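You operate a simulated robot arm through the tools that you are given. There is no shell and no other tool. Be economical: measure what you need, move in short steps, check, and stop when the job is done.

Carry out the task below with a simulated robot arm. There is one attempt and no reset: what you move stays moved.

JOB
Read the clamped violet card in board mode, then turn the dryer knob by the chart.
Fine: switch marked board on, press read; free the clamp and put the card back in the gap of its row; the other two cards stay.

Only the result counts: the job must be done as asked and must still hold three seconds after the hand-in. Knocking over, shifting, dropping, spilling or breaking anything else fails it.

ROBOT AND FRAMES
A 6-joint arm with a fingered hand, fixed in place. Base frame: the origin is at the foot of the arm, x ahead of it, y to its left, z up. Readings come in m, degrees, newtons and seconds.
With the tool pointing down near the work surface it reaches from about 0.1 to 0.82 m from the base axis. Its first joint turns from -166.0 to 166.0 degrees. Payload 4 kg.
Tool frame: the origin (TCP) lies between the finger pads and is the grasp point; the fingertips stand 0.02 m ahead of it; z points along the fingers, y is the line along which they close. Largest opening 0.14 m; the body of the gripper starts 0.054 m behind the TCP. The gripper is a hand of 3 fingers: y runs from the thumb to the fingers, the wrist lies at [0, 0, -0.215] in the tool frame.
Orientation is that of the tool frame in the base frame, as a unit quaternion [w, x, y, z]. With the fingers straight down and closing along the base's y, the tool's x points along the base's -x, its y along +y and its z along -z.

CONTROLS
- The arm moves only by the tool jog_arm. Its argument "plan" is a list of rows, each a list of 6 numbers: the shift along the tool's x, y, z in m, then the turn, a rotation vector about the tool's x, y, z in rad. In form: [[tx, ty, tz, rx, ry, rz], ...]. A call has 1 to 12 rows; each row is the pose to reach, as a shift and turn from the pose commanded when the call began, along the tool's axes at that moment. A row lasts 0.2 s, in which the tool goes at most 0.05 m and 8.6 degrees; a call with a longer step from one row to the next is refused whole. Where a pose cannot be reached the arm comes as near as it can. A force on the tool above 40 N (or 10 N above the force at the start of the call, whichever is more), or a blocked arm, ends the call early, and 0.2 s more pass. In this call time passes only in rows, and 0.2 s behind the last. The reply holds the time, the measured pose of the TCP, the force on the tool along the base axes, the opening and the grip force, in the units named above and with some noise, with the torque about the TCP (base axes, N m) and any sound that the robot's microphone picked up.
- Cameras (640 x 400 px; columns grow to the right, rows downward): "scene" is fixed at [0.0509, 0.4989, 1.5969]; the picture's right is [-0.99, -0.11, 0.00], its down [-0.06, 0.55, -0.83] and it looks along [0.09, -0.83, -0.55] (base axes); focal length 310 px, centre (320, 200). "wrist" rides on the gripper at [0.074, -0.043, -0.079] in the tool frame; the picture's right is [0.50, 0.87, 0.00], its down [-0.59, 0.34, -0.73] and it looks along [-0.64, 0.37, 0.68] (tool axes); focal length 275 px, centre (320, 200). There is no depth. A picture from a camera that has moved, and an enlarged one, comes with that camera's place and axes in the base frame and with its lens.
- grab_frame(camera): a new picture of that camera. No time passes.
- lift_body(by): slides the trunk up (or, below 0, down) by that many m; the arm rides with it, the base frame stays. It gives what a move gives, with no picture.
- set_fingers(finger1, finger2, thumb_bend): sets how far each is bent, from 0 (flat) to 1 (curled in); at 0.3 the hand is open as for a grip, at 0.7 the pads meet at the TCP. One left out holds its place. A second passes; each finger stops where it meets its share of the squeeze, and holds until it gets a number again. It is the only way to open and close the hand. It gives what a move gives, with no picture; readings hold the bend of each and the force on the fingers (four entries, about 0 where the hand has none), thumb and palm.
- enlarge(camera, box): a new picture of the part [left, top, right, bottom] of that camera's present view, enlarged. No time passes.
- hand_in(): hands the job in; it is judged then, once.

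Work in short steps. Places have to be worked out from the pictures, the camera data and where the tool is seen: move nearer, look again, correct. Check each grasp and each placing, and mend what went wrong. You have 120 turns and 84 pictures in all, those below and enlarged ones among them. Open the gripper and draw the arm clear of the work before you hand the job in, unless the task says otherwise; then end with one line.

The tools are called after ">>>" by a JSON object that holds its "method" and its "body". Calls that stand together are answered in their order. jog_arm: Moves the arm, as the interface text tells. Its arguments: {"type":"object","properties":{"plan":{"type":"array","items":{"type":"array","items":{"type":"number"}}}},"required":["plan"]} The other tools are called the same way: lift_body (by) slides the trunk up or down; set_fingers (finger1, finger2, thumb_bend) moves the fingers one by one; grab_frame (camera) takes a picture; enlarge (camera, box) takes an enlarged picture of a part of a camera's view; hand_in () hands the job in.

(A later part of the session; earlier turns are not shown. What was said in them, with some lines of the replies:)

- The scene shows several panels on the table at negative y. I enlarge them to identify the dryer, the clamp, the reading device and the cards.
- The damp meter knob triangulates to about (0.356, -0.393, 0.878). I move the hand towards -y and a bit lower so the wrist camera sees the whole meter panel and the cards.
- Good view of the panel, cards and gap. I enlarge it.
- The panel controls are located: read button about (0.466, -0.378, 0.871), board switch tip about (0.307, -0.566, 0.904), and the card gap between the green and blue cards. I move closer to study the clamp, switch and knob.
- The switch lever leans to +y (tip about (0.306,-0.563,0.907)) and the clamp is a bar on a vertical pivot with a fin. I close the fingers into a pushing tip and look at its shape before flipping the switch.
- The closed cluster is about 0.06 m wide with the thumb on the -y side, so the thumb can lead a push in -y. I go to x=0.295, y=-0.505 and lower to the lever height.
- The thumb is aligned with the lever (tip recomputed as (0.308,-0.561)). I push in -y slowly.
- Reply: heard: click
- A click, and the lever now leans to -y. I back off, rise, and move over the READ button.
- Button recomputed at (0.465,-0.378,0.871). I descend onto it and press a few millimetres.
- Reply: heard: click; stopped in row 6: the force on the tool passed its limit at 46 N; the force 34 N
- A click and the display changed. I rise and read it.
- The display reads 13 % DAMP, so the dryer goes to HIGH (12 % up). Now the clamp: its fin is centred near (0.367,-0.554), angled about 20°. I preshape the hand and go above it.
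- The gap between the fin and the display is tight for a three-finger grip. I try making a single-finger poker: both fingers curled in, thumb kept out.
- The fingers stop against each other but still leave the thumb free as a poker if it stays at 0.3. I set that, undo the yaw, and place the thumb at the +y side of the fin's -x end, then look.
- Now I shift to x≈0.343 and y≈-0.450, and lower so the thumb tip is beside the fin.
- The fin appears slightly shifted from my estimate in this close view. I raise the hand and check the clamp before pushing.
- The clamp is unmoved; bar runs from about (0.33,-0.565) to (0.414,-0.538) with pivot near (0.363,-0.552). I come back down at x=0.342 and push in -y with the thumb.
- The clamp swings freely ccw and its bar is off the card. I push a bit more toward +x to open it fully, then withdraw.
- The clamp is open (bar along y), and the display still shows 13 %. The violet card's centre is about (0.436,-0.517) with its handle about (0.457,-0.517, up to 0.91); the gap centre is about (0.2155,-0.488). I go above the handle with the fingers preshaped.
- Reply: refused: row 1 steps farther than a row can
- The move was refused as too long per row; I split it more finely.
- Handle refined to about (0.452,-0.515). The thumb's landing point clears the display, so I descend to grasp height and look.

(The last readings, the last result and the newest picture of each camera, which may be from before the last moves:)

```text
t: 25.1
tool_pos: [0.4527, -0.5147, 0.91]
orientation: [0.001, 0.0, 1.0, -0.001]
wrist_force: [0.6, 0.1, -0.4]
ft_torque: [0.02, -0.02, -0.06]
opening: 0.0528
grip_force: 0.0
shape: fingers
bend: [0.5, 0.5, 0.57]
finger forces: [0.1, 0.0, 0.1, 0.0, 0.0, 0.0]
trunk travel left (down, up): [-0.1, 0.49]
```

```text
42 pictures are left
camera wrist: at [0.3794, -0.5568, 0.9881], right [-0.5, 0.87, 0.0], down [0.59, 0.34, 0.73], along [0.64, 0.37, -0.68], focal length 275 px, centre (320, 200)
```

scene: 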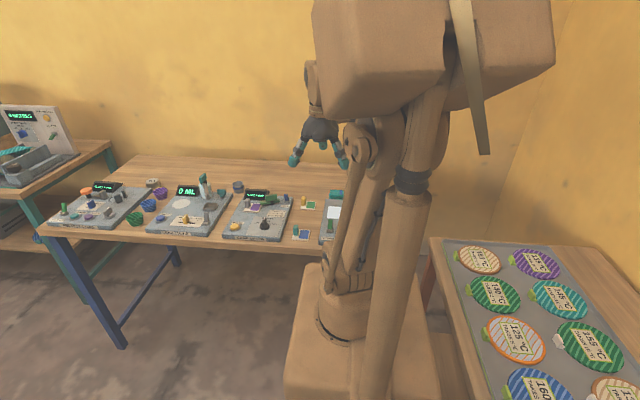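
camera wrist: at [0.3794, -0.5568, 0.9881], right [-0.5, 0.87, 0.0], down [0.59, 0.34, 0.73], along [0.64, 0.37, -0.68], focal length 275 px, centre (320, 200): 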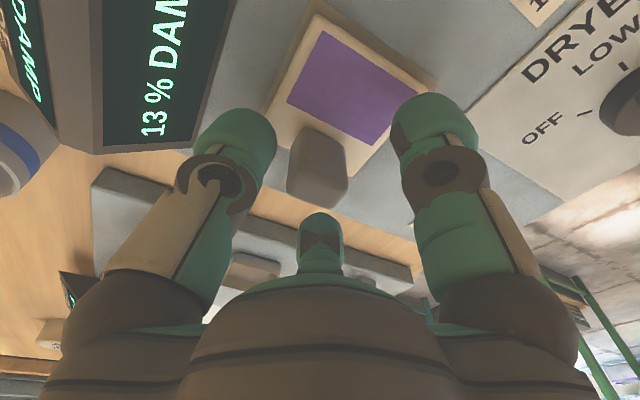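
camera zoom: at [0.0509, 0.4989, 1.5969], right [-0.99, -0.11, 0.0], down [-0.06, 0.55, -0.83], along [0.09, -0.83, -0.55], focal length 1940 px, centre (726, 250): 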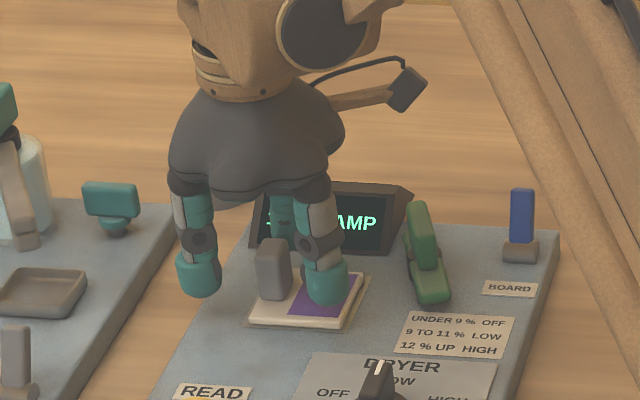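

Handle is centred in the hand. I lower 8 mm more and close.

>>> {"method": "jog_arm", "body": {"plan": [[0, 0, 0.008, 0, 0, 0]]}}

>>> {"method": "set_fingers", "body": {"finger1": 0.75, "finger2": 0.75, "thumb_bend": 0.75}}

>>> {"method": "grab_frame", "body": {"camera": "wrist"}}

```text
t: 25.5
tool_pos: [0.4534, -0.5154, 0.9001]
orientation: [0.001, 0.0, 1.0, 0.0]
wrist_force: [0.0, -0.1, 1.3]
ft_torque: [0.03, 0.0, -0.03]
opening: 0.053
grip_force: 0.0
shape: fingers
bend: [0.5, 0.5, 0.57]
finger forces: [0.0, 0.0, 0.0, 0.1, 0.0, 0.0]
trunk travel left (down, up): [-0.1, 0.49]
```

```text
t: 26.5
tool_pos: [0.4524, -0.5151, 0.9007]
orientation: [0.001, 0.0, 1.0, -0.001]
wrist_force: [-0.3, -1.1, -0.2]
ft_torque: [0.01, -0.04, -0.01]
opening: 0.0099
grip_force: 13.1
shape: fingers
bend: [0.64, 0.64, 0.72]
finger forces: [11.1, 11.8, 0.1, 0.1, 4.1, 0.0]
trunk travel left (down, up): [-0.1, 0.49]
```

```text
41 pictures are left
camera wrist: at [0.38, -0.5573, 0.9803], right [-0.5, 0.87, 0.0], down [0.59, 0.34, 0.73], along [0.64, 0.37, -0.68], focal length 275 px, centre (320, 200)
```

wrist: 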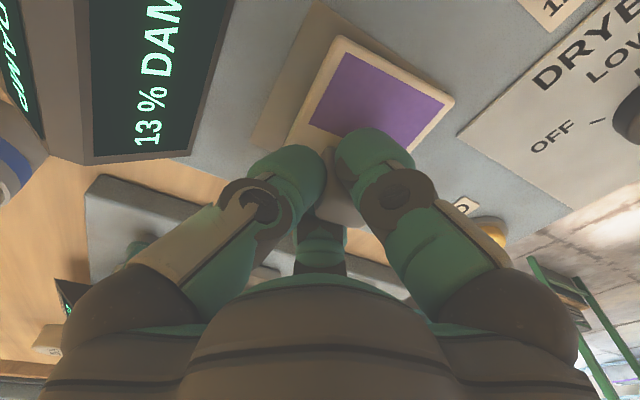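

The card is gripped, shifted about 1 cm in +y. I lift it slowly and check.

>>> {"method": "jog_arm", "body": {"plan": [[0, 0, -0.01, 0, 0, 0], [0, 0, -0.03, 0, 0, 0], [0, 0, -0.06, 0, 0, 0]]}}

>>> {"method": "enlarge", "body": {"camera": "scene", "box": [215, 160, 295, 224]}}

>>> {"method": "grab_frame", "body": {"camera": "wrist"}}

```text
t: 27.3
tool_pos: [0.4525, -0.5142, 0.9635]
orientation: [0.001, 0.0, 1.0, 0.0]
wrist_force: [-0.5, 1.1, -0.5]
ft_torque: [0.0, -0.02, -0.03]
opening: 0.0099
grip_force: 13.6
shape: fingers
bend: [0.64, 0.64, 0.72]
finger forces: [11.0, 11.7, 0.0, 0.1, 4.1, 0.0]
trunk travel left (down, up): [-0.1, 0.49]
```

```text
6.25 times, centred on (255, 192) of scene
camera zoom: at [0.0509, 0.4989, 1.5969], right [-0.99, -0.11, 0.0], down [-0.06, 0.55, -0.83], along [0.09, -0.83, -0.55], focal length 1940 px, centre (726, 250)
```

zoom: 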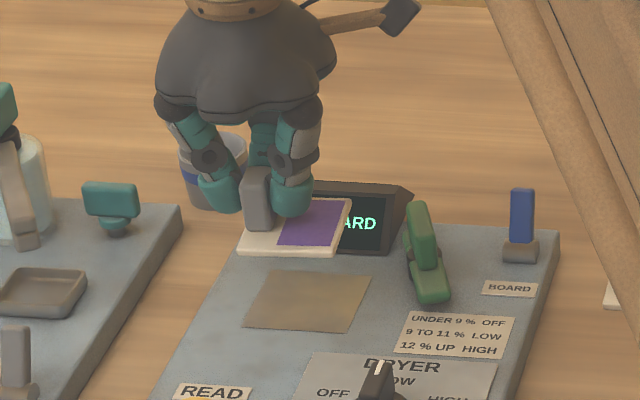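

```text
39 pictures are left
camera wrist: at [0.3787, -0.5567, 1.0424], right [-0.5, 0.87, 0.0], down [0.59, 0.34, 0.73], along [0.64, 0.37, -0.68], focal length 275 px, centre (320, 200)
```

wrist: 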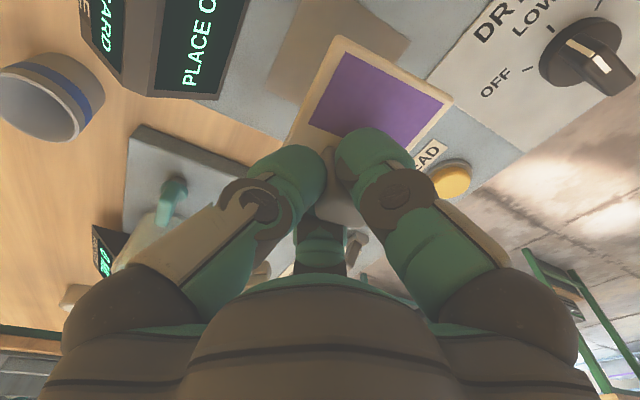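

The card is held level, centred about (-0.020,+0.008) from the TCP and the display reverted. I carry it above the gap with the TCP at (0.2355,-0.496).

>>> {"method": "jog_arm", "body": {"plan": [[0, 0, -0.022, 0, 0, 0], [0.043, 0.004, -0.022, 0, 0, 0.01], [0.086, 0.007, -0.022, 0, 0, 0.02], [0.13, 0.011, -0.022, 0, 0, 0.03], [0.173, 0.014, -0.022, 0, 0, 0.04], [0.217, 0.018, -0.022, 0, 0, 0.04], [0.217, 0.018, 0.01, 0, 0, 0.04]]}}

>>> {"method": "grab_frame", "body": {"camera": "wrist"}}

>>> {"method": "enlarge", "body": {"camera": "scene", "box": [270, 160, 350, 250]}}

```text
t: 28.9
tool_pos: [0.2334, -0.4976, 0.9483]
orientation: [0.001, 0.021, 1.0, 0.0]
wrist_force: [0.2, 0.8, 0.1]
ft_torque: [0.01, -0.01, 0.0]
opening: 0.0098
grip_force: 13.4
shape: fingers
bend: [0.64, 0.64, 0.72]
finger forces: [11.1, 11.7, 0.0, 0.1, 4.0, 0.1]
trunk travel left (down, up): [-0.1, 0.49]
```

```text
38 pictures are left
camera wrist: at [0.1591, -0.537, 1.0295], right [-0.46, 0.89, 0.0], down [0.6, 0.32, 0.73], along [0.65, 0.34, -0.68], focal length 275 px, centre (320, 200)
```

wrist: 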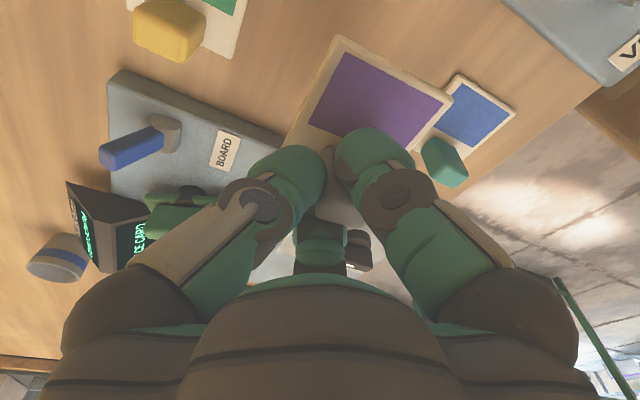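

```text
4.44 times, centred on (310, 205) of scene
camera zoom: at [0.0509, 0.4989, 1.5969], right [-0.99, -0.11, 0.0], down [-0.06, 0.55, -0.83], along [0.09, -0.83, -0.55], focal length 1380 px, centre (364, 178)
```

zoom: 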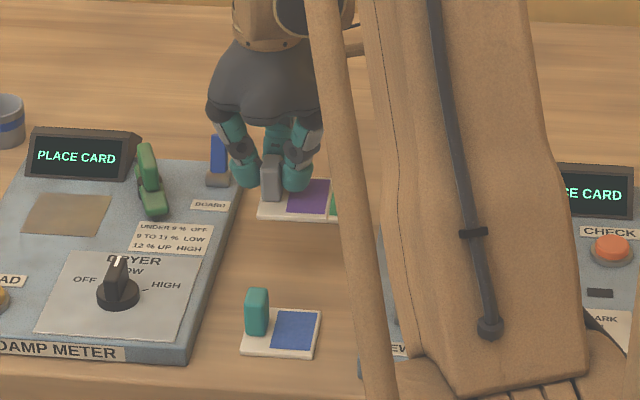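

Aligned over the gap. I lower most of the way and check.

>>> {"method": "jog_arm", "body": {"plan": [[0, 0, 0.03, 0, 0, 0], [0, 0, 0.05, 0, 0, 0], [0, 0, 0.058, 0, 0, 0]]}}

>>> {"method": "enlarge", "body": {"camera": "scene", "box": [270, 170, 340, 250]}}

>>> {"method": "enlarge", "body": {"camera": "wrist", "box": [100, 0, 560, 240]}}

```text
t: 29.7
tool_pos: [0.233, -0.4955, 0.8937]
orientation: [0.001, 0.02, 1.0, -0.001]
wrist_force: [-1.3, -1.0, 0.4]
ft_torque: [-0.03, -0.01, 0.03]
opening: 0.0097
grip_force: 13.3
shape: fingers
bend: [0.64, 0.64, 0.72]
finger forces: [11.1, 11.8, 0.0, 0.1, 3.9, 0.0]
trunk travel left (down, up): [-0.1, 0.49]
```

```text
5.00 times, centred on (305, 210) of scene
camera zoom: at [0.0509, 0.4989, 1.5969], right [-0.99, -0.11, 0.0], down [-0.06, 0.55, -0.83], along [0.09, -0.83, -0.55], focal length 1552 px, centre (395, 150)
```

zoom: 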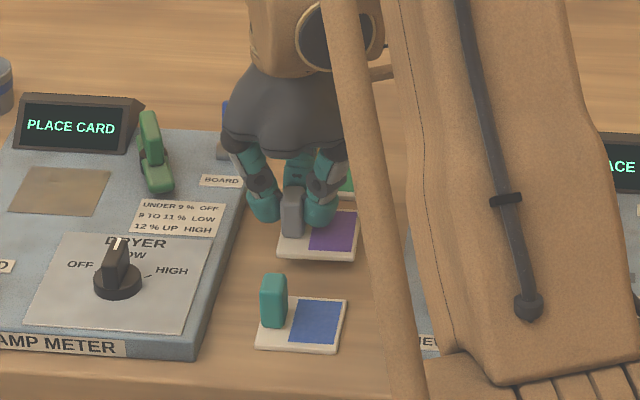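

```text
1.39 times, centred on (330, 120) of wrist
camera zoom: at [0.1592, -0.5352, 0.9723], right [-0.46, 0.89, 0.0], down [0.6, 0.32, 0.73], along [0.65, 0.34, -0.68], focal length 383 px, centre (306, 311)
```

zoom: 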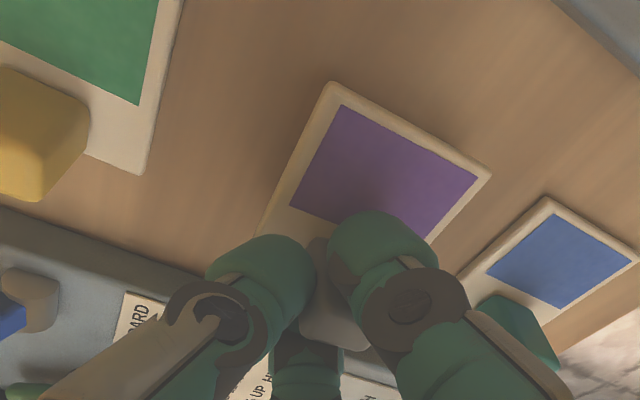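

Card edges match the row (x≈0.185 edge, y centre ≈-0.486). I lower in small steps to the table.

>>> {"method": "jog_arm", "body": {"plan": [[0, -0.001, 0.006, 0, 0, 0], [0, -0.001, 0.009, 0, 0, 0], [0, -0.001, 0.011, 0, 0, 0]]}}

>>> {"method": "enlarge", "body": {"camera": "scene", "box": [275, 190, 325, 245]}}

```text
t: 30.5
tool_pos: [0.236, -0.4975, 0.8829]
orientation: [0.001, 0.02, 1.0, -0.001]
wrist_force: [0.5, 0.0, -0.2]
ft_torque: [-0.01, 0.0, -0.02]
opening: 0.0102
grip_force: 13.5
shape: fingers
bend: [0.64, 0.64, 0.72]
finger forces: [11.0, 11.6, 0.1, 0.1, 3.9, 0.0]
trunk travel left (down, up): [-0.1, 0.49]
```

```text
7.27 times, centred on (300, 218) of scene
camera zoom: at [0.0509, 0.4989, 1.5969], right [-0.99, -0.11, 0.0], down [-0.06, 0.55, -0.83], along [0.09, -0.83, -0.55], focal length 2258 px, centre (466, 73)
```

zoom: 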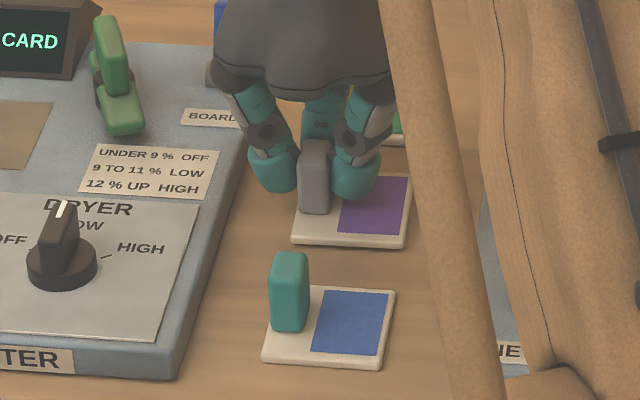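

Almost down, no contact yet. I continue in 2 mm steps.

>>> {"method": "jog_arm", "body": {"plan": [[0, 0, 0.002, 0, 0, 0], [0, 0, 0.004, 0, 0, 0]]}}

```text
t: 31.1
tool_pos: [0.2363, -0.4971, 0.8795]
orientation: [0.001, 0.02, 1.0, -0.001]
wrist_force: [0.9, -0.6, 1.4]
ft_torque: [0.02, -0.05, 0.01]
opening: 0.0099
grip_force: 13.7
shape: fingers
bend: [0.64, 0.64, 0.72]
finger forces: [11.2, 12.0, 0.0, 0.1, 4.4, 0.0]
trunk travel left (down, up): [-0.1, 0.49]
```

>>> {"method": "jog_arm", "body": {"plan": [[0, 0, 0.002, 0, 0, 0]]}}

```text
t: 31.5
tool_pos: [0.2355, -0.4974, 0.8776]
orientation: [0.0, 0.02, 1.0, -0.001]
wrist_force: [0.7, -2.4, 12.7]
ft_torque: [0.16, 0.01, -0.03]
opening: 0.0096
grip_force: 17.1
shape: fingers
bend: [0.64, 0.64, 0.72]
finger forces: [13.4, 14.8, 0.0, 0.1, 5.8, 0.0]
trunk travel left (down, up): [-0.1, 0.49]
```

Contact at 12.7 N: the card is on the table. I ease up 1 mm and open the fingers.

>>> {"method": "jog_arm", "body": {"plan": [[0, 0, -0.001, 0, 0, 0]]}}

>>> {"method": "set_fingers", "body": {"finger1": 0.52, "finger2": 0.52, "thumb_bend": 0.55}}

>>> {"method": "jog_arm", "body": {"plan": [[0, 0, -0.02, 0, 0, 0], [0, 0, -0.06, 0, 0, 0], [0, 0, -0.1, 0, 0, 0]]}}

>>> {"method": "enlarge", "body": {"camera": "wrist", "box": [100, 0, 560, 240]}}

>>> {"method": "enlarge", "body": {"camera": "scene", "box": [275, 180, 335, 245]}}

```text
t: 31.9
tool_pos: [0.2353, -0.4969, 0.8775]
orientation: [0.002, 0.021, 1.0, -0.002]
wrist_force: [0.0, -1.0, 6.4]
ft_torque: [0.08, -0.02, 0.0]
opening: 0.0095
grip_force: 15.7
shape: fingers
bend: [0.64, 0.64, 0.72]
finger forces: [12.8, 13.5, 0.0, 0.1, 5.0, 0.0]
trunk travel left (down, up): [-0.1, 0.49]
```

```text
t: 32.9
tool_pos: [0.2362, -0.4966, 0.877]
orientation: [0.001, 0.02, 1.0, -0.001]
wrist_force: [-0.7, -0.9, 0.0]
ft_torque: [-0.02, 0.01, 0.0]
opening: 0.0526
grip_force: 0.1
shape: fingers
bend: [0.52, 0.52, 0.55]
finger forces: [0.0, 0.0, 0.0, 0.0, 0.0, 0.0]
trunk travel left (down, up): [-0.1, 0.49]
```

```text
t: 33.7
tool_pos: [0.2323, -0.4998, 0.9785]
orientation: [0.002, 0.021, 1.0, 0.0]
wrist_force: [-0.4, -0.7, 0.2]
ft_torque: [-0.01, 0.01, 0.02]
opening: 0.0526
grip_force: 0.0
shape: fingers
bend: [0.52, 0.52, 0.55]
finger forces: [0.1, 0.0, 0.0, 0.0, 0.1, 0.0]
trunk travel left (down, up): [-0.1, 0.49]
```

```text
1.39 times, centred on (330, 120) of wrist
camera zoom: at [0.1573, -0.5384, 1.0578], right [-0.46, 0.89, 0.0], down [0.6, 0.32, 0.73], along [0.65, 0.34, -0.68], focal length 383 px, centre (306, 311)
```

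zoom: 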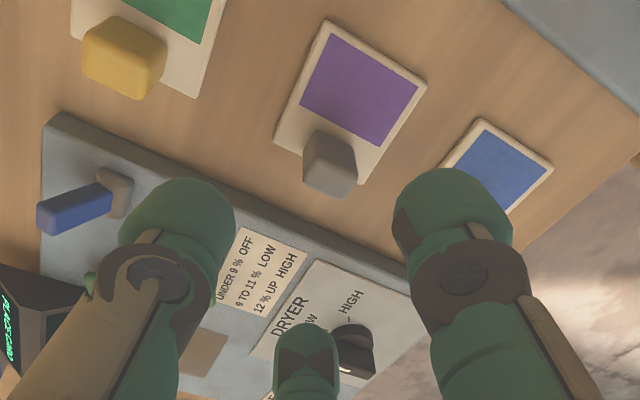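

```text
6.15 times, centred on (305, 212) of scene
camera zoom: at [0.0509, 0.4989, 1.5969], right [-0.99, -0.11, 0.0], down [-0.06, 0.55, -0.83], along [0.09, -0.83, -0.55], focal length 1910 px, centre (412, 123)
```

zoom: 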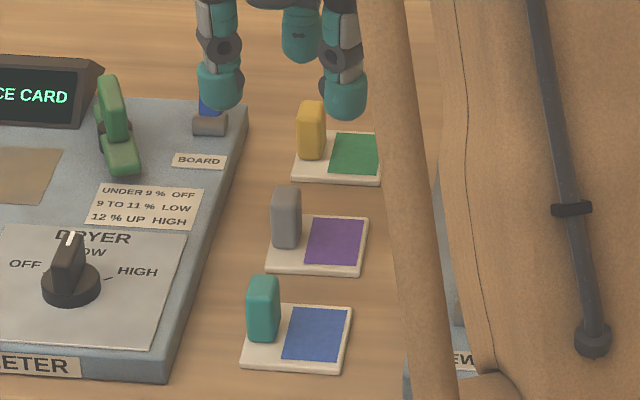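

The violet card now sits evenly in the gap, and the others are untouched. Next the knob: I move so the wrist camera sees it closely.

>>> {"method": "jog_arm", "body": {"plan": [[-0.036, 0.029, 0, 0, 0, -0.04], [-0.072, 0.058, 0, 0, 0, -0.04], [-0.108, 0.087, 0, 0, 0, -0.04], [-0.108, 0.087, 0.018, 0, 0, -0.04]]}}

>>> {"method": "enlarge", "body": {"camera": "wrist", "box": [220, 60, 460, 220]}}

>>> {"method": "enlarge", "body": {"camera": "scene", "box": [235, 195, 305, 240]}}

```text
t: 34.7
tool_pos: [0.3481, -0.4158, 0.9585]
orientation: [0.001, 0.001, 1.0, -0.001]
wrist_force: [1.0, -0.7, 0.3]
ft_torque: [0.03, 0.0, -0.01]
opening: 0.0526
grip_force: 0.1
shape: fingers
bend: [0.52, 0.52, 0.55]
finger forces: [0.1, 0.1, 0.0, 0.0, 0.0, 0.1]
trunk travel left (down, up): [-0.1, 0.49]
```

```text
2.50 times, centred on (340, 140) of wrist
camera zoom: at [0.2744, -0.4582, 1.0381], right [-0.5, 0.87, 0.0], down [0.59, 0.34, 0.73], along [0.64, 0.37, -0.68], focal length 688 px, centre (270, 350)
```

zoom: 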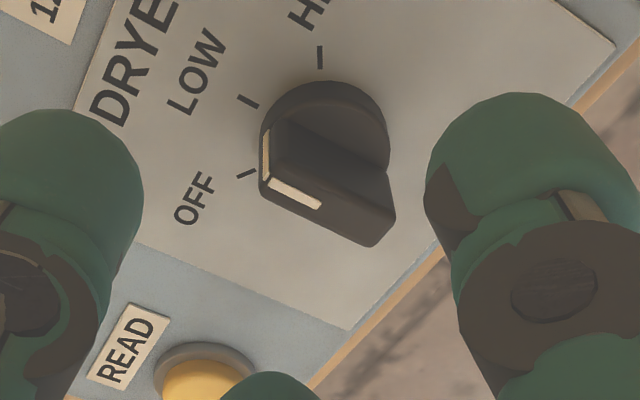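

```text
8.89 times, centred on (270, 218) of scene
camera zoom: at [0.0509, 0.4989, 1.5969], right [-0.99, -0.11, 0.0], down [-0.06, 0.55, -0.83], along [0.09, -0.83, -0.55], focal length 2759 px, centre (764, 44)
```

zoom: 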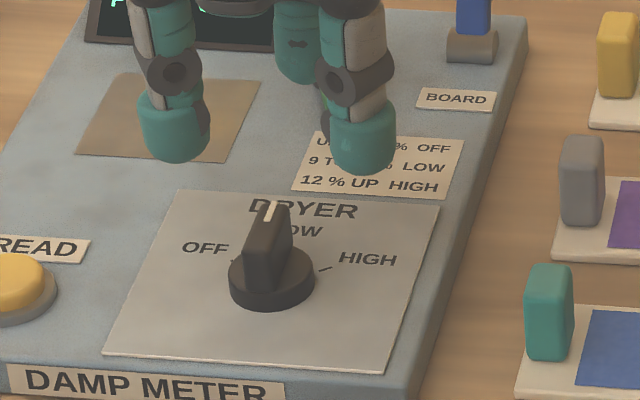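

The knob's pointer lies along -y, i.e. at LOW; ticks come out at about -35° (OFF), -90° (LOW), -145° (HIGH) around centre (0.358,-0.392). I yaw the hand 90° ccw above it so the fingers close along x.

>>> {"method": "jog_arm", "body": {"plan": [[-0.01, 0.024, -0.01, 0, 0, -0.143], [-0.01, 0.024, -0.01, 0, 0, -0.286], [-0.01, 0.024, -0.01, 0, 0, -0.429], [-0.01, 0.024, -0.01, 0, 0, -0.571], [-0.01, 0.024, -0.01, 0, 0, -0.714], [-0.01, 0.024, -0.01, 0, 0, -0.857], [-0.01, 0.024, -0.01, 0, 0, -1.0], [-0.01, 0.024, -0.01, 0, 0, -1.142], [-0.01, 0.024, -0.01, 0, 0, -1.285], [-0.01, 0.024, -0.01, 0, 0, -1.428], [-0.01, 0.024, -0.01, 0, 0, -1.571]]}}

>>> {"method": "enlarge", "body": {"camera": "wrist", "box": [180, 40, 460, 230]}}

>>> {"method": "enlarge", "body": {"camera": "scene", "box": [225, 175, 305, 240]}}

```text
t: 37.1
tool_pos: [0.4638, -0.0513, 0.9633]
orientation: [-0.026, -0.631, 0.774, -0.035]
wrist_force: [-0.9, -0.1, -0.5]
ft_torque: [0.05, 0.0, 0.02]
opening: 0.053
grip_force: 0.0
shape: fingers
bend: [0.52, 0.52, 0.55]
finger forces: [0.0, 0.1, 0.0, 0.1, 0.0, 0.1]
out of reach, approached as far as the arm can: row 5, 6, 7, 8, 9, 10, 11
trunk travel left (down, up): [-0.1, 0.49]
```

```text
2.11 times, centred on (320, 135) of wrist
camera zoom: at [0.4924, -0.1245, 1.0495], right [-0.95, -0.31, 0.03], down [-0.21, 0.71, 0.67], along [-0.23, 0.63, -0.74], focal length 580 px, centre (320, 337)
```

zoom: 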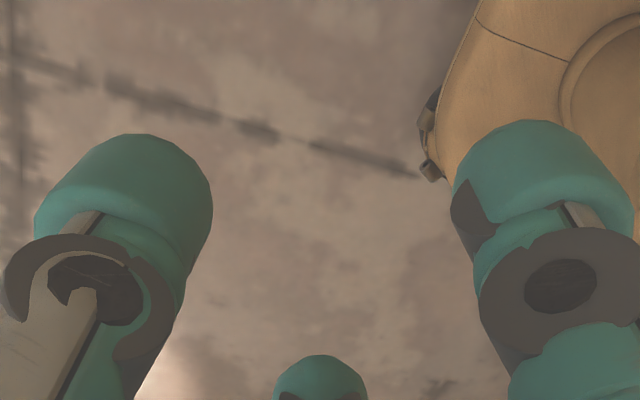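

```text
6.15 times, centred on (265, 208) of scene
camera zoom: at [0.0509, 0.4989, 1.5969], right [-0.99, -0.11, 0.0], down [-0.06, 0.55, -0.83], along [0.09, -0.83, -0.55], focal length 1910 px, centre (658, 154)
```

zoom: 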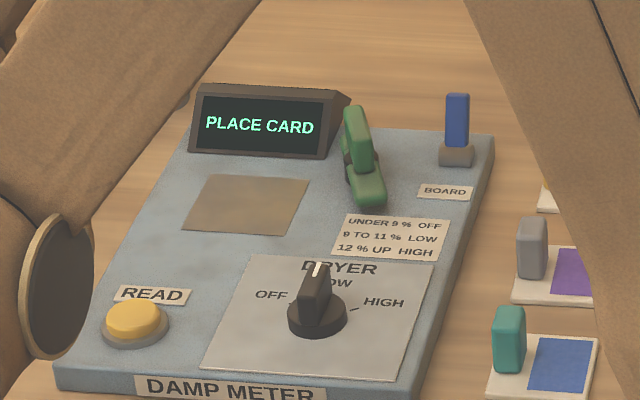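

The wrist joint limit was hit and the arm swung away toward y≈-0.05; nothing seems disturbed on the panel. I check the whole scene and make a small move back (turning cw) to see how it responds.

>>> {"method": "jog_arm", "body": {"plan": [[0, 0, -0.02, 0, 0, 0.14], [0, 0, -0.04, 0, 0, 0.28]]}}

>>> {"method": "grab_frame", "body": {"camera": "scene"}}

```text
t: 37.7
tool_pos: [0.4631, -0.0491, 1.0063]
orientation: [-0.021, -0.515, 0.856, -0.038]
wrist_force: [0.7, -0.3, -0.4]
ft_torque: [0.05, 0.03, 0.01]
opening: 0.0529
grip_force: 0.0
shape: fingers
bend: [0.52, 0.52, 0.55]
finger forces: [0.0, 0.0, 0.0, 0.1, 0.1, 0.0]
trunk travel left (down, up): [-0.1, 0.49]
```

```text
27 pictures are left
```

scene: 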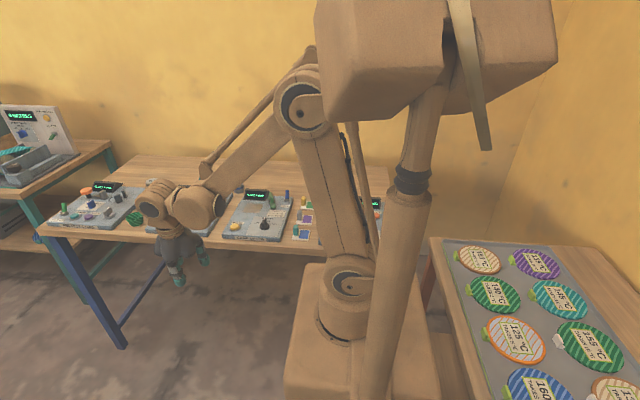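

The commanded pose resets to the measured one. I turn back cw in place (off the table edge) by 1.08 rad while rising slightly.

>>> {"method": "jog_arm", "body": {"plan": [[0, 0, -0.01, 0, 0, 0.135], [0, 0, -0.02, 0, 0, 0.27], [0, 0, -0.03, 0, 0, 0.405], [0, 0, -0.04, 0, 0, 0.54], [0, 0, -0.05, 0, 0, 0.675], [0, 0, -0.05, 0, 0, 0.81], [0, 0, -0.05, 0, 0, 0.945], [0, 0, -0.05, 0, 0, 1.08]]}}

>>> {"method": "jog_arm", "body": {"plan": [[0, 0, 0, -0.087, 0, 0]]}}

```text
t: 39.5
tool_pos: [0.461, -0.048, 1.0583]
orientation: [0.001, -0.001, 0.999, -0.045]
wrist_force: [0.2, -0.4, -0.6]
ft_torque: [0.0, -0.02, 0.0]
opening: 0.0532
grip_force: 0.1
shape: fingers
bend: [0.52, 0.52, 0.55]
finger forces: [0.0, 0.1, 0.0, 0.1, 0.1, 0.1]
trunk travel left (down, up): [-0.1, 0.49]
```

```text
t: 39.9
tool_pos: [0.4603, -0.0474, 1.0604]
orientation: [0.0, -0.003, 1.0, -0.001]
wrist_force: [-0.3, 0.5, 0.3]
ft_torque: [0.0, 0.02, 0.01]
opening: 0.0529
grip_force: 0.0
shape: fingers
bend: [0.52, 0.52, 0.55]
finger forces: [0.1, 0.0, 0.0, 0.0, 0.0, 0.1]
trunk travel left (down, up): [-0.1, 0.49]
```

Upright again with yaw 0. I return above the knob.

>>> {"method": "jog_arm", "body": {"plan": [[0.013, -0.043, 0.005, 0, 0, 0], [0.026, -0.086, 0.01, 0, 0, 0], [0.038, -0.129, 0.015, 0, 0, 0], [0.051, -0.172, 0.02, 0, 0, 0], [0.064, -0.215, 0.03, 0, 0, 0], [0.077, -0.258, 0.04, 0, 0, 0], [0.09, -0.301, 0.05, 0, 0, 0], [0.102, -0.345, 0.06, 0, 0, 0]]}}

>>> {"method": "jog_arm", "body": {"plan": [[0, 0, 0, 0, 0, 0.14], [0, 0, 0, 0, 0, 0.28], [0, 0, 0, 0, 0, 0.42], [0, 0, 0, 0, 0, 0.56]]}}

```text
t: 41.7
tool_pos: [0.3592, -0.3944, 0.9983]
orientation: [0.0, -0.003, 1.0, -0.001]
wrist_force: [-0.2, -0.5, -0.1]
ft_torque: [0.0, 0.03, -0.03]
opening: 0.0527
grip_force: 0.0
shape: fingers
bend: [0.52, 0.52, 0.55]
finger forces: [0.1, 0.1, 0.1, 0.0, 0.0, 0.0]
trunk travel left (down, up): [-0.1, 0.49]
```

```text
t: 42.7
tool_pos: [0.3598, -0.3942, 0.9995]
orientation: [-0.001, 0.275, 0.961, 0.0]
wrist_force: [0.6, 0.4, 0.1]
ft_torque: [0.01, -0.02, 0.01]
opening: 0.0531
grip_force: 0.0
shape: fingers
bend: [0.52, 0.52, 0.55]
finger forces: [0.1, 0.1, 0.1, 0.1, 0.1, 0.0]
trunk travel left (down, up): [-0.1, 0.49]
```

Cw turning works. I continue to yaw -90°.

>>> {"method": "jog_arm", "body": {"plan": [[0, 0, 0, 0, 0, 0.126], [0, 0, 0, 0, 0, 0.252], [0, 0, 0, 0, 0, 0.378], [0, 0, 0, 0, 0, 0.504], [0, 0, 0, 0, 0, 0.63], [0, 0, 0, 0, 0, 0.756], [0, 0, 0, 0, 0, 0.882], [0, 0, 0, 0, 0, 1.008]]}}

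>>> {"method": "grab_frame", "body": {"camera": "wrist"}}

```text
t: 44.5
tool_pos: [0.3608, -0.3939, 0.9991]
orientation: [0.0, 0.705, 0.709, 0.0]
wrist_force: [-1.1, -0.4, 0.3]
ft_torque: [-0.04, 0.01, 0.01]
opening: 0.0525
grip_force: 0.0
shape: fingers
bend: [0.52, 0.52, 0.55]
finger forces: [0.1, 0.0, 0.1, 0.0, 0.1, 0.0]
trunk travel left (down, up): [-0.1, 0.49]
```

```text
26 pictures are left
camera wrist: at [0.3178, -0.3189, 1.0787], right [0.86, 0.51, 0.0], down [0.34, -0.58, 0.74], along [0.37, -0.63, -0.68], focal length 275 px, centre (320, 200)
```

wrist: 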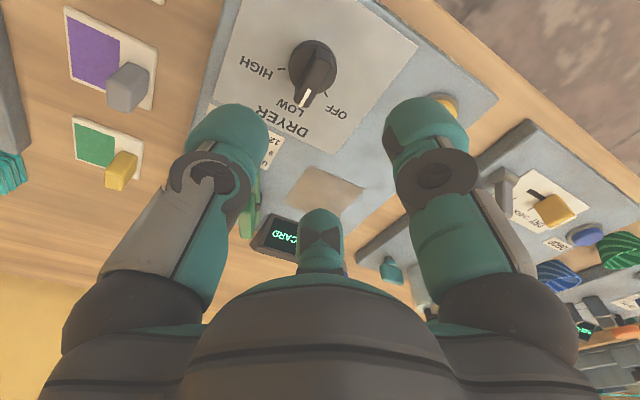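

>>> {"method": "enlarge", "body": {"camera": "wrist", "box": [230, 10, 410, 130]}}

```text
3.33 times, centred on (320, 70) of wrist
camera zoom: at [0.3178, -0.3189, 1.0787], right [0.86, 0.51, 0.0], down [0.34, -0.58, 0.74], along [0.37, -0.63, -0.68], focal length 918 px, centre (320, 633)
```

zoom: 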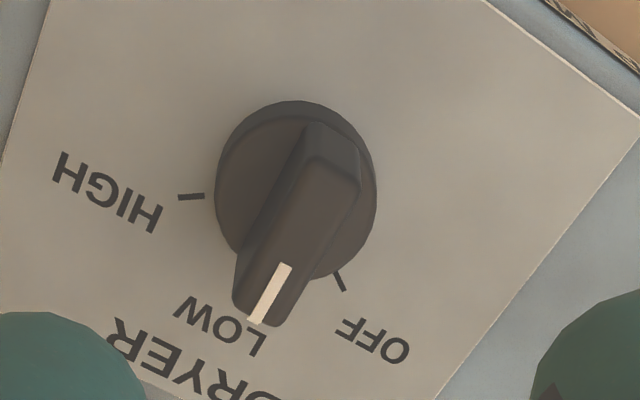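

Knob centre is (0.356,-0.393) with the fin along y and pointer at LOW. I centre and descend around the fin.

>>> {"method": "jog_arm", "body": {"plan": [[0.001, -0.005, 0.04, 0, 0, 0], [0.001, -0.005, 0.08, 0, 0, 0], [0.001, -0.005, 0.098, 0, 0, 0], [0.001, -0.005, 0.103, 0, 0, 0]]}}

>>> {"method": "enlarge", "body": {"camera": "scene", "box": [225, 185, 305, 240]}}

>>> {"method": "enlarge", "body": {"camera": "wrist", "box": [180, 60, 460, 250]}}

```text
t: 45.5
tool_pos: [0.3557, -0.3935, 0.8956]
orientation: [0.001, 0.704, 0.71, 0.0]
wrist_force: [0.0, 0.5, 0.2]
ft_torque: [-0.03, 0.0, 0.05]
opening: 0.0527
grip_force: 0.0
shape: fingers
bend: [0.52, 0.52, 0.55]
finger forces: [0.1, 0.1, 0.0, 0.1, 0.0, 0.2]
trunk travel left (down, up): [-0.1, 0.49]
```

```text
7.27 times, centred on (265, 212) of scene
camera zoom: at [0.0509, 0.4989, 1.5969], right [-0.99, -0.11, 0.0], down [-0.06, 0.55, -0.83], along [0.09, -0.83, -0.55], focal length 2258 px, centre (720, 109)
```

zoom: 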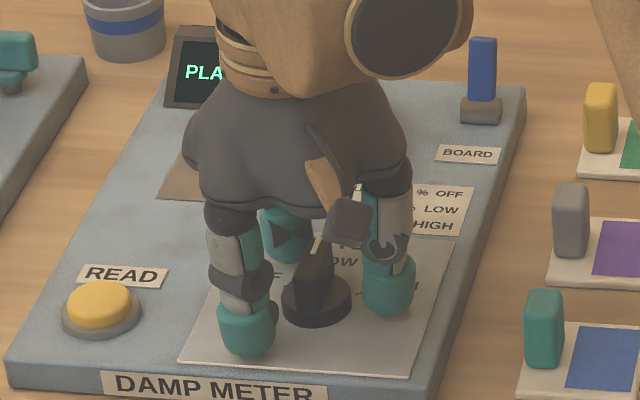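

```text
2.11 times, centred on (320, 155) of wrist
camera zoom: at [0.313, -0.3182, 0.9745], right [0.86, 0.51, 0.0], down [0.34, -0.58, 0.74], along [0.37, -0.63, -0.68], focal length 580 px, centre (320, 295)
```

zoom: 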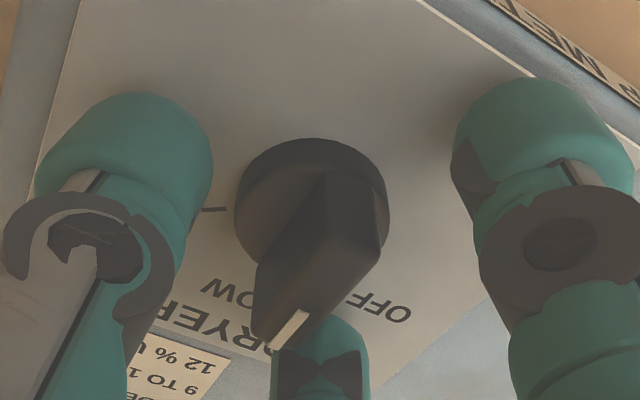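

Well centred around the fin. I close the fingers on it.

>>> {"method": "set_fingers", "body": {"finger1": 0.72, "finger2": 0.72, "thumb_bend": 0.72}}

>>> {"method": "enlarge", "body": {"camera": "wrist", "box": [180, 60, 460, 250]}}

```text
t: 46.5
tool_pos: [0.3562, -0.3927, 0.8967]
orientation: [0.001, 0.704, 0.71, 0.0]
wrist_force: [2.6, 1.0, -1.1]
ft_torque: [0.08, 0.04, 0.02]
opening: 0.0195
grip_force: 15.0
shape: fingers
bend: [0.63, 0.61, 0.67]
finger forces: [9.5, 7.6, 0.0, 0.0, 12.6, 0.1]
trunk travel left (down, up): [-0.1, 0.49]
```

```text
2.11 times, centred on (320, 155) of wrist
camera zoom: at [0.3133, -0.3179, 0.9747], right [0.86, 0.51, 0.0], down [0.34, -0.58, 0.74], along [0.37, -0.63, -0.68], focal length 580 px, centre (320, 295)
```

zoom: 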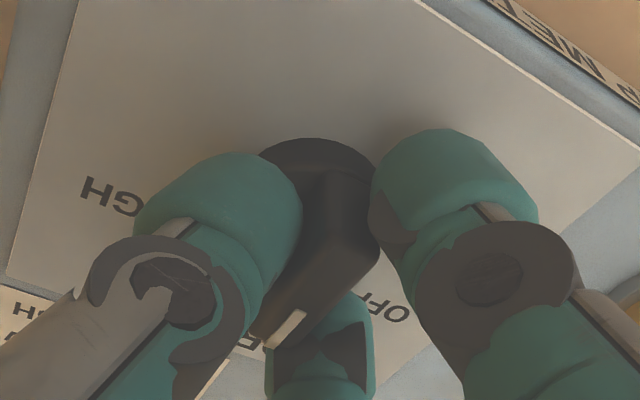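

Gripped. I turn cw in short calls, watching reach.

>>> {"method": "jog_arm", "body": {"plan": [[0, 0, 0, 0, 0, 0.1], [0, 0, 0, 0, 0, 0.2], [0, 0, 0, 0, 0, 0.3]]}}

```text
t: 47.3
tool_pos: [0.3575, -0.3931, 0.8962]
orientation: [0.0, 0.802, 0.597, -0.001]
wrist_force: [7.6, -1.2, -8.2]
ft_torque: [0.01, -0.08, 0.07]
opening: 0.0193
grip_force: 12.2
shape: fingers
bend: [0.62, 0.61, 0.67]
finger forces: [9.6, 8.0, 0.0, 0.0, 8.0, 0.0]
trunk travel left (down, up): [-0.1, 0.49]
```

>>> {"method": "jog_arm", "body": {"plan": [[0, 0, 0, 0, 0, 0.12], [0, 0, 0, 0, 0, 0.24], [0, 0, 0, 0, 0, 0.36]]}}

>>> {"method": "enlarge", "body": {"camera": "wrist", "box": [180, 60, 460, 250]}}

```text
t: 48.1
tool_pos: [0.3569, -0.3929, 0.8958]
orientation: [0.0, 0.897, 0.443, 0.0]
wrist_force: [11.2, -8.4, -7.4]
ft_torque: [-0.08, -0.17, 0.05]
opening: 0.0193
grip_force: 13.8
shape: fingers
bend: [0.62, 0.61, 0.67]
finger forces: [11.3, 10.4, 0.0, 0.1, 6.6, 0.0]
trunk travel left (down, up): [-0.1, 0.49]
```

```text
2.11 times, centred on (320, 155) of wrist
camera zoom: at [0.3691, -0.3076, 0.9751], right [0.99, -0.13, 0.0], down [-0.09, -0.67, 0.73], along [-0.1, -0.73, -0.68], focal length 580 px, centre (320, 295)
```

zoom: 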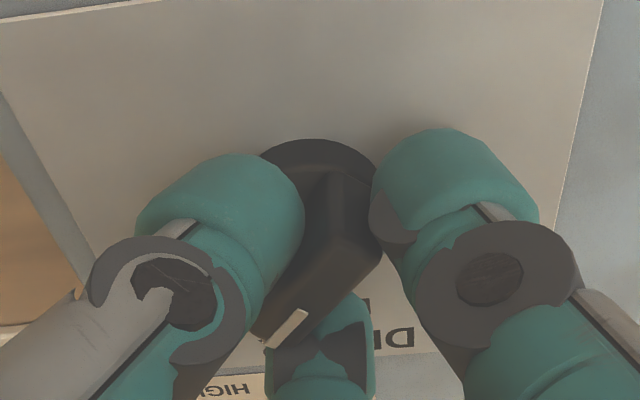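

The knob follows the hand (37° turned). I turn about 18° more.

>>> {"method": "jog_arm", "body": {"plan": [[0, 0, 0, 0, 0, 0.11], [0, 0, 0, 0, 0, 0.22], [0, 0, 0, 0, 0, 0.33]]}}

>>> {"method": "enlarge", "body": {"camera": "wrist", "box": [180, 60, 460, 250]}}

```text
t: 48.9
tool_pos: [0.357, -0.3938, 0.8964]
orientation: [0.0, 0.957, 0.289, 0.0]
wrist_force: [15.3, -14.4, -7.4]
ft_torque: [-0.18, -0.18, 0.58]
opening: 0.019
grip_force: 18.8
shape: fingers
bend: [0.63, 0.61, 0.67]
finger forces: [7.2, 23.0, 0.0, 0.0, 7.7, 0.0]
trunk travel left (down, up): [-0.1, 0.49]
```

```text
2.11 times, centred on (320, 155) of wrist
camera zoom: at [0.3964, -0.3165, 0.9754], right [0.9, -0.44, 0.0], down [-0.3, -0.61, 0.73], along [-0.33, -0.66, -0.68], focal length 580 px, centre (320, 295)
```

zoom: 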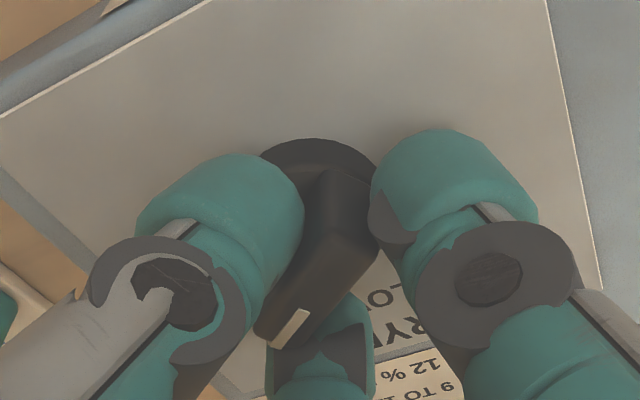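

Torque rose to 0.58 N·m, suggesting the HIGH stop (turned 56°). I release and rise to check.

>>> {"method": "set_fingers", "body": {"finger1": 0.5, "finger2": 0.5, "thumb_bend": 0.52}}

>>> {"method": "jog_arm", "body": {"plan": [[0, 0, -0.03, 0, 0, 0], [0, 0, -0.07, 0, 0, 0], [0, 0, -0.11, 0, 0, 0]]}}

>>> {"method": "enlarge", "body": {"camera": "wrist", "box": [230, 0, 440, 140]}}

>>> {"method": "enlarge", "body": {"camera": "scene", "box": [225, 185, 335, 245]}}

```text
t: 49.9
tool_pos: [0.3564, -0.3922, 0.8972]
orientation: [0.001, 0.957, 0.29, 0.001]
wrist_force: [0.4, 1.5, -0.1]
ft_torque: [0.01, 0.0, 0.0]
opening: 0.0606
grip_force: 0.1
shape: fingers
bend: [0.5, 0.5, 0.52]
finger forces: [0.0, 0.1, 0.0, 0.1, 0.1, 0.0]
trunk travel left (down, up): [-0.1, 0.49]
```

```text
t: 50.7
tool_pos: [0.3549, -0.3906, 1.0064]
orientation: [0.001, 0.957, 0.29, 0.0]
wrist_force: [0.0, 0.3, 0.5]
ft_torque: [0.0, 0.0, -0.01]
opening: 0.0605
grip_force: 0.1
shape: fingers
bend: [0.5, 0.5, 0.52]
finger forces: [0.0, 0.1, 0.1, 0.1, 0.0, 0.1]
trunk travel left (down, up): [-0.1, 0.49]
```

```text
2.86 times, centred on (335, 70) of wrist
camera zoom: at [0.3939, -0.3136, 1.0854], right [0.9, -0.44, 0.0], down [-0.3, -0.61, 0.74], along [-0.32, -0.66, -0.68], focal length 786 px, centre (277, 571)
```

zoom: 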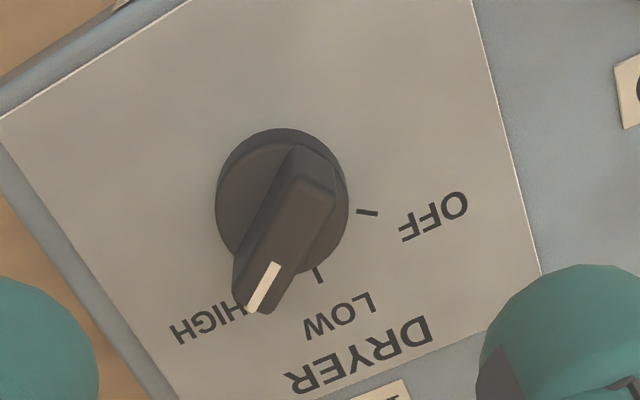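

```text
5.82 times, centred on (280, 215) of scene
camera zoom: at [0.0509, 0.4989, 1.5969], right [-0.99, -0.11, 0.0], down [-0.06, 0.55, -0.83], along [0.09, -0.83, -0.55], focal length 1806 px, centre (553, 113)
```

zoom: 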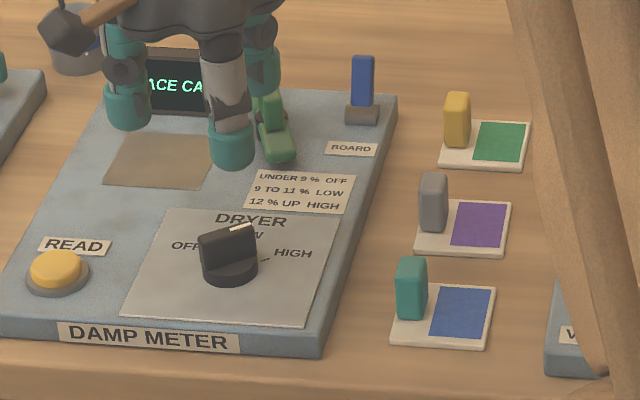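

The pointer is at HIGH, all three cards sit evenly in their row, the clamp is open and the switch is flipped. I open the hand and raise the arm clear.

>>> {"method": "set_fingers", "body": {"finger1": 0.3, "finger2": 0.3, "thumb_bend": 0.3}}

>>> {"method": "jog_arm", "body": {"plan": [[0, 0, -0.04, 0, 0, 0], [0, 0, -0.08, 0, 0, 0], [0, 0, -0.12, 0, 0, 0], [0, 0, -0.16, 0, 0, 0]]}}

>>> {"method": "grab_frame", "body": {"camera": "scene"}}

>>> {"method": "enlarge", "body": {"camera": "scene", "box": [30, 160, 350, 260]}}

```text
t: 51.7
tool_pos: [0.3552, -0.3911, 1.0064]
orientation: [0.001, 0.957, 0.29, 0.0]
wrist_force: [0.0, -0.1, -0.3]
ft_torque: [0.0, 0.0, 0.02]
opening: 0.124
grip_force: 0.1
shape: fingers
bend: [0.3, 0.3, 0.3]
finger forces: [0.0, 0.1, 0.1, 0.1, 0.0, 0.0]
trunk travel left (down, up): [-0.1, 0.49]
```

```text
t: 52.7
tool_pos: [0.3556, -0.3928, 1.1665]
orientation: [0.0, 0.957, 0.29, 0.0]
wrist_force: [-0.6, -0.5, 0.6]
ft_torque: [0.03, 0.01, 0.01]
opening: 0.1241
grip_force: 0.1
shape: fingers
bend: [0.3, 0.3, 0.3]
finger forces: [0.0, 0.0, 0.0, 0.0, 0.0, 0.0]
trunk travel left (down, up): [-0.1, 0.49]
```

```text
17 pictures are left
```

scene: 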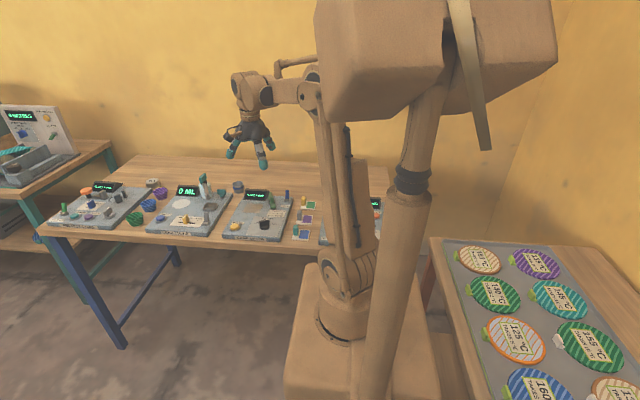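

```text
2.00 times, centred on (190, 210) of scene
camera zoom: at [0.0509, 0.4989, 1.5969], right [-0.99, -0.11, 0.0], down [-0.06, 0.55, -0.83], along [0.09, -0.83, -0.55], focal length 621 px, centre (580, 180)
```

zoom: 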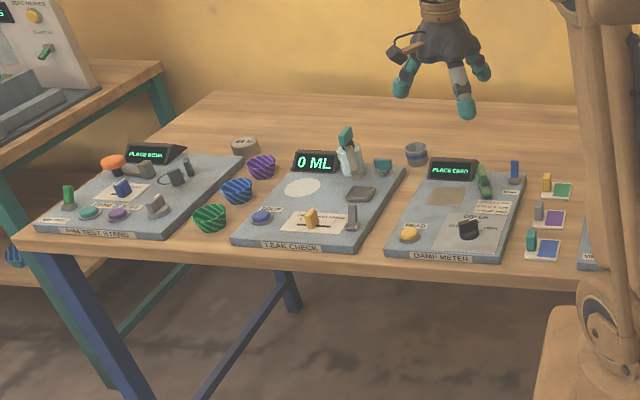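

Everything else is undisturbed and the arm is clear of the work, so I hand in.

>>> {"method": "hand_in", "body": {}}

```text
The job is handed in.
```

I read the violet card with the board switch flipped; the meter showed 13 % damp, so I turned the dryer knob to HIGH, freed the clamp and put the card back in its row. The switch has no on/off marking and the display shows no mode, so I took its starting position to be off.
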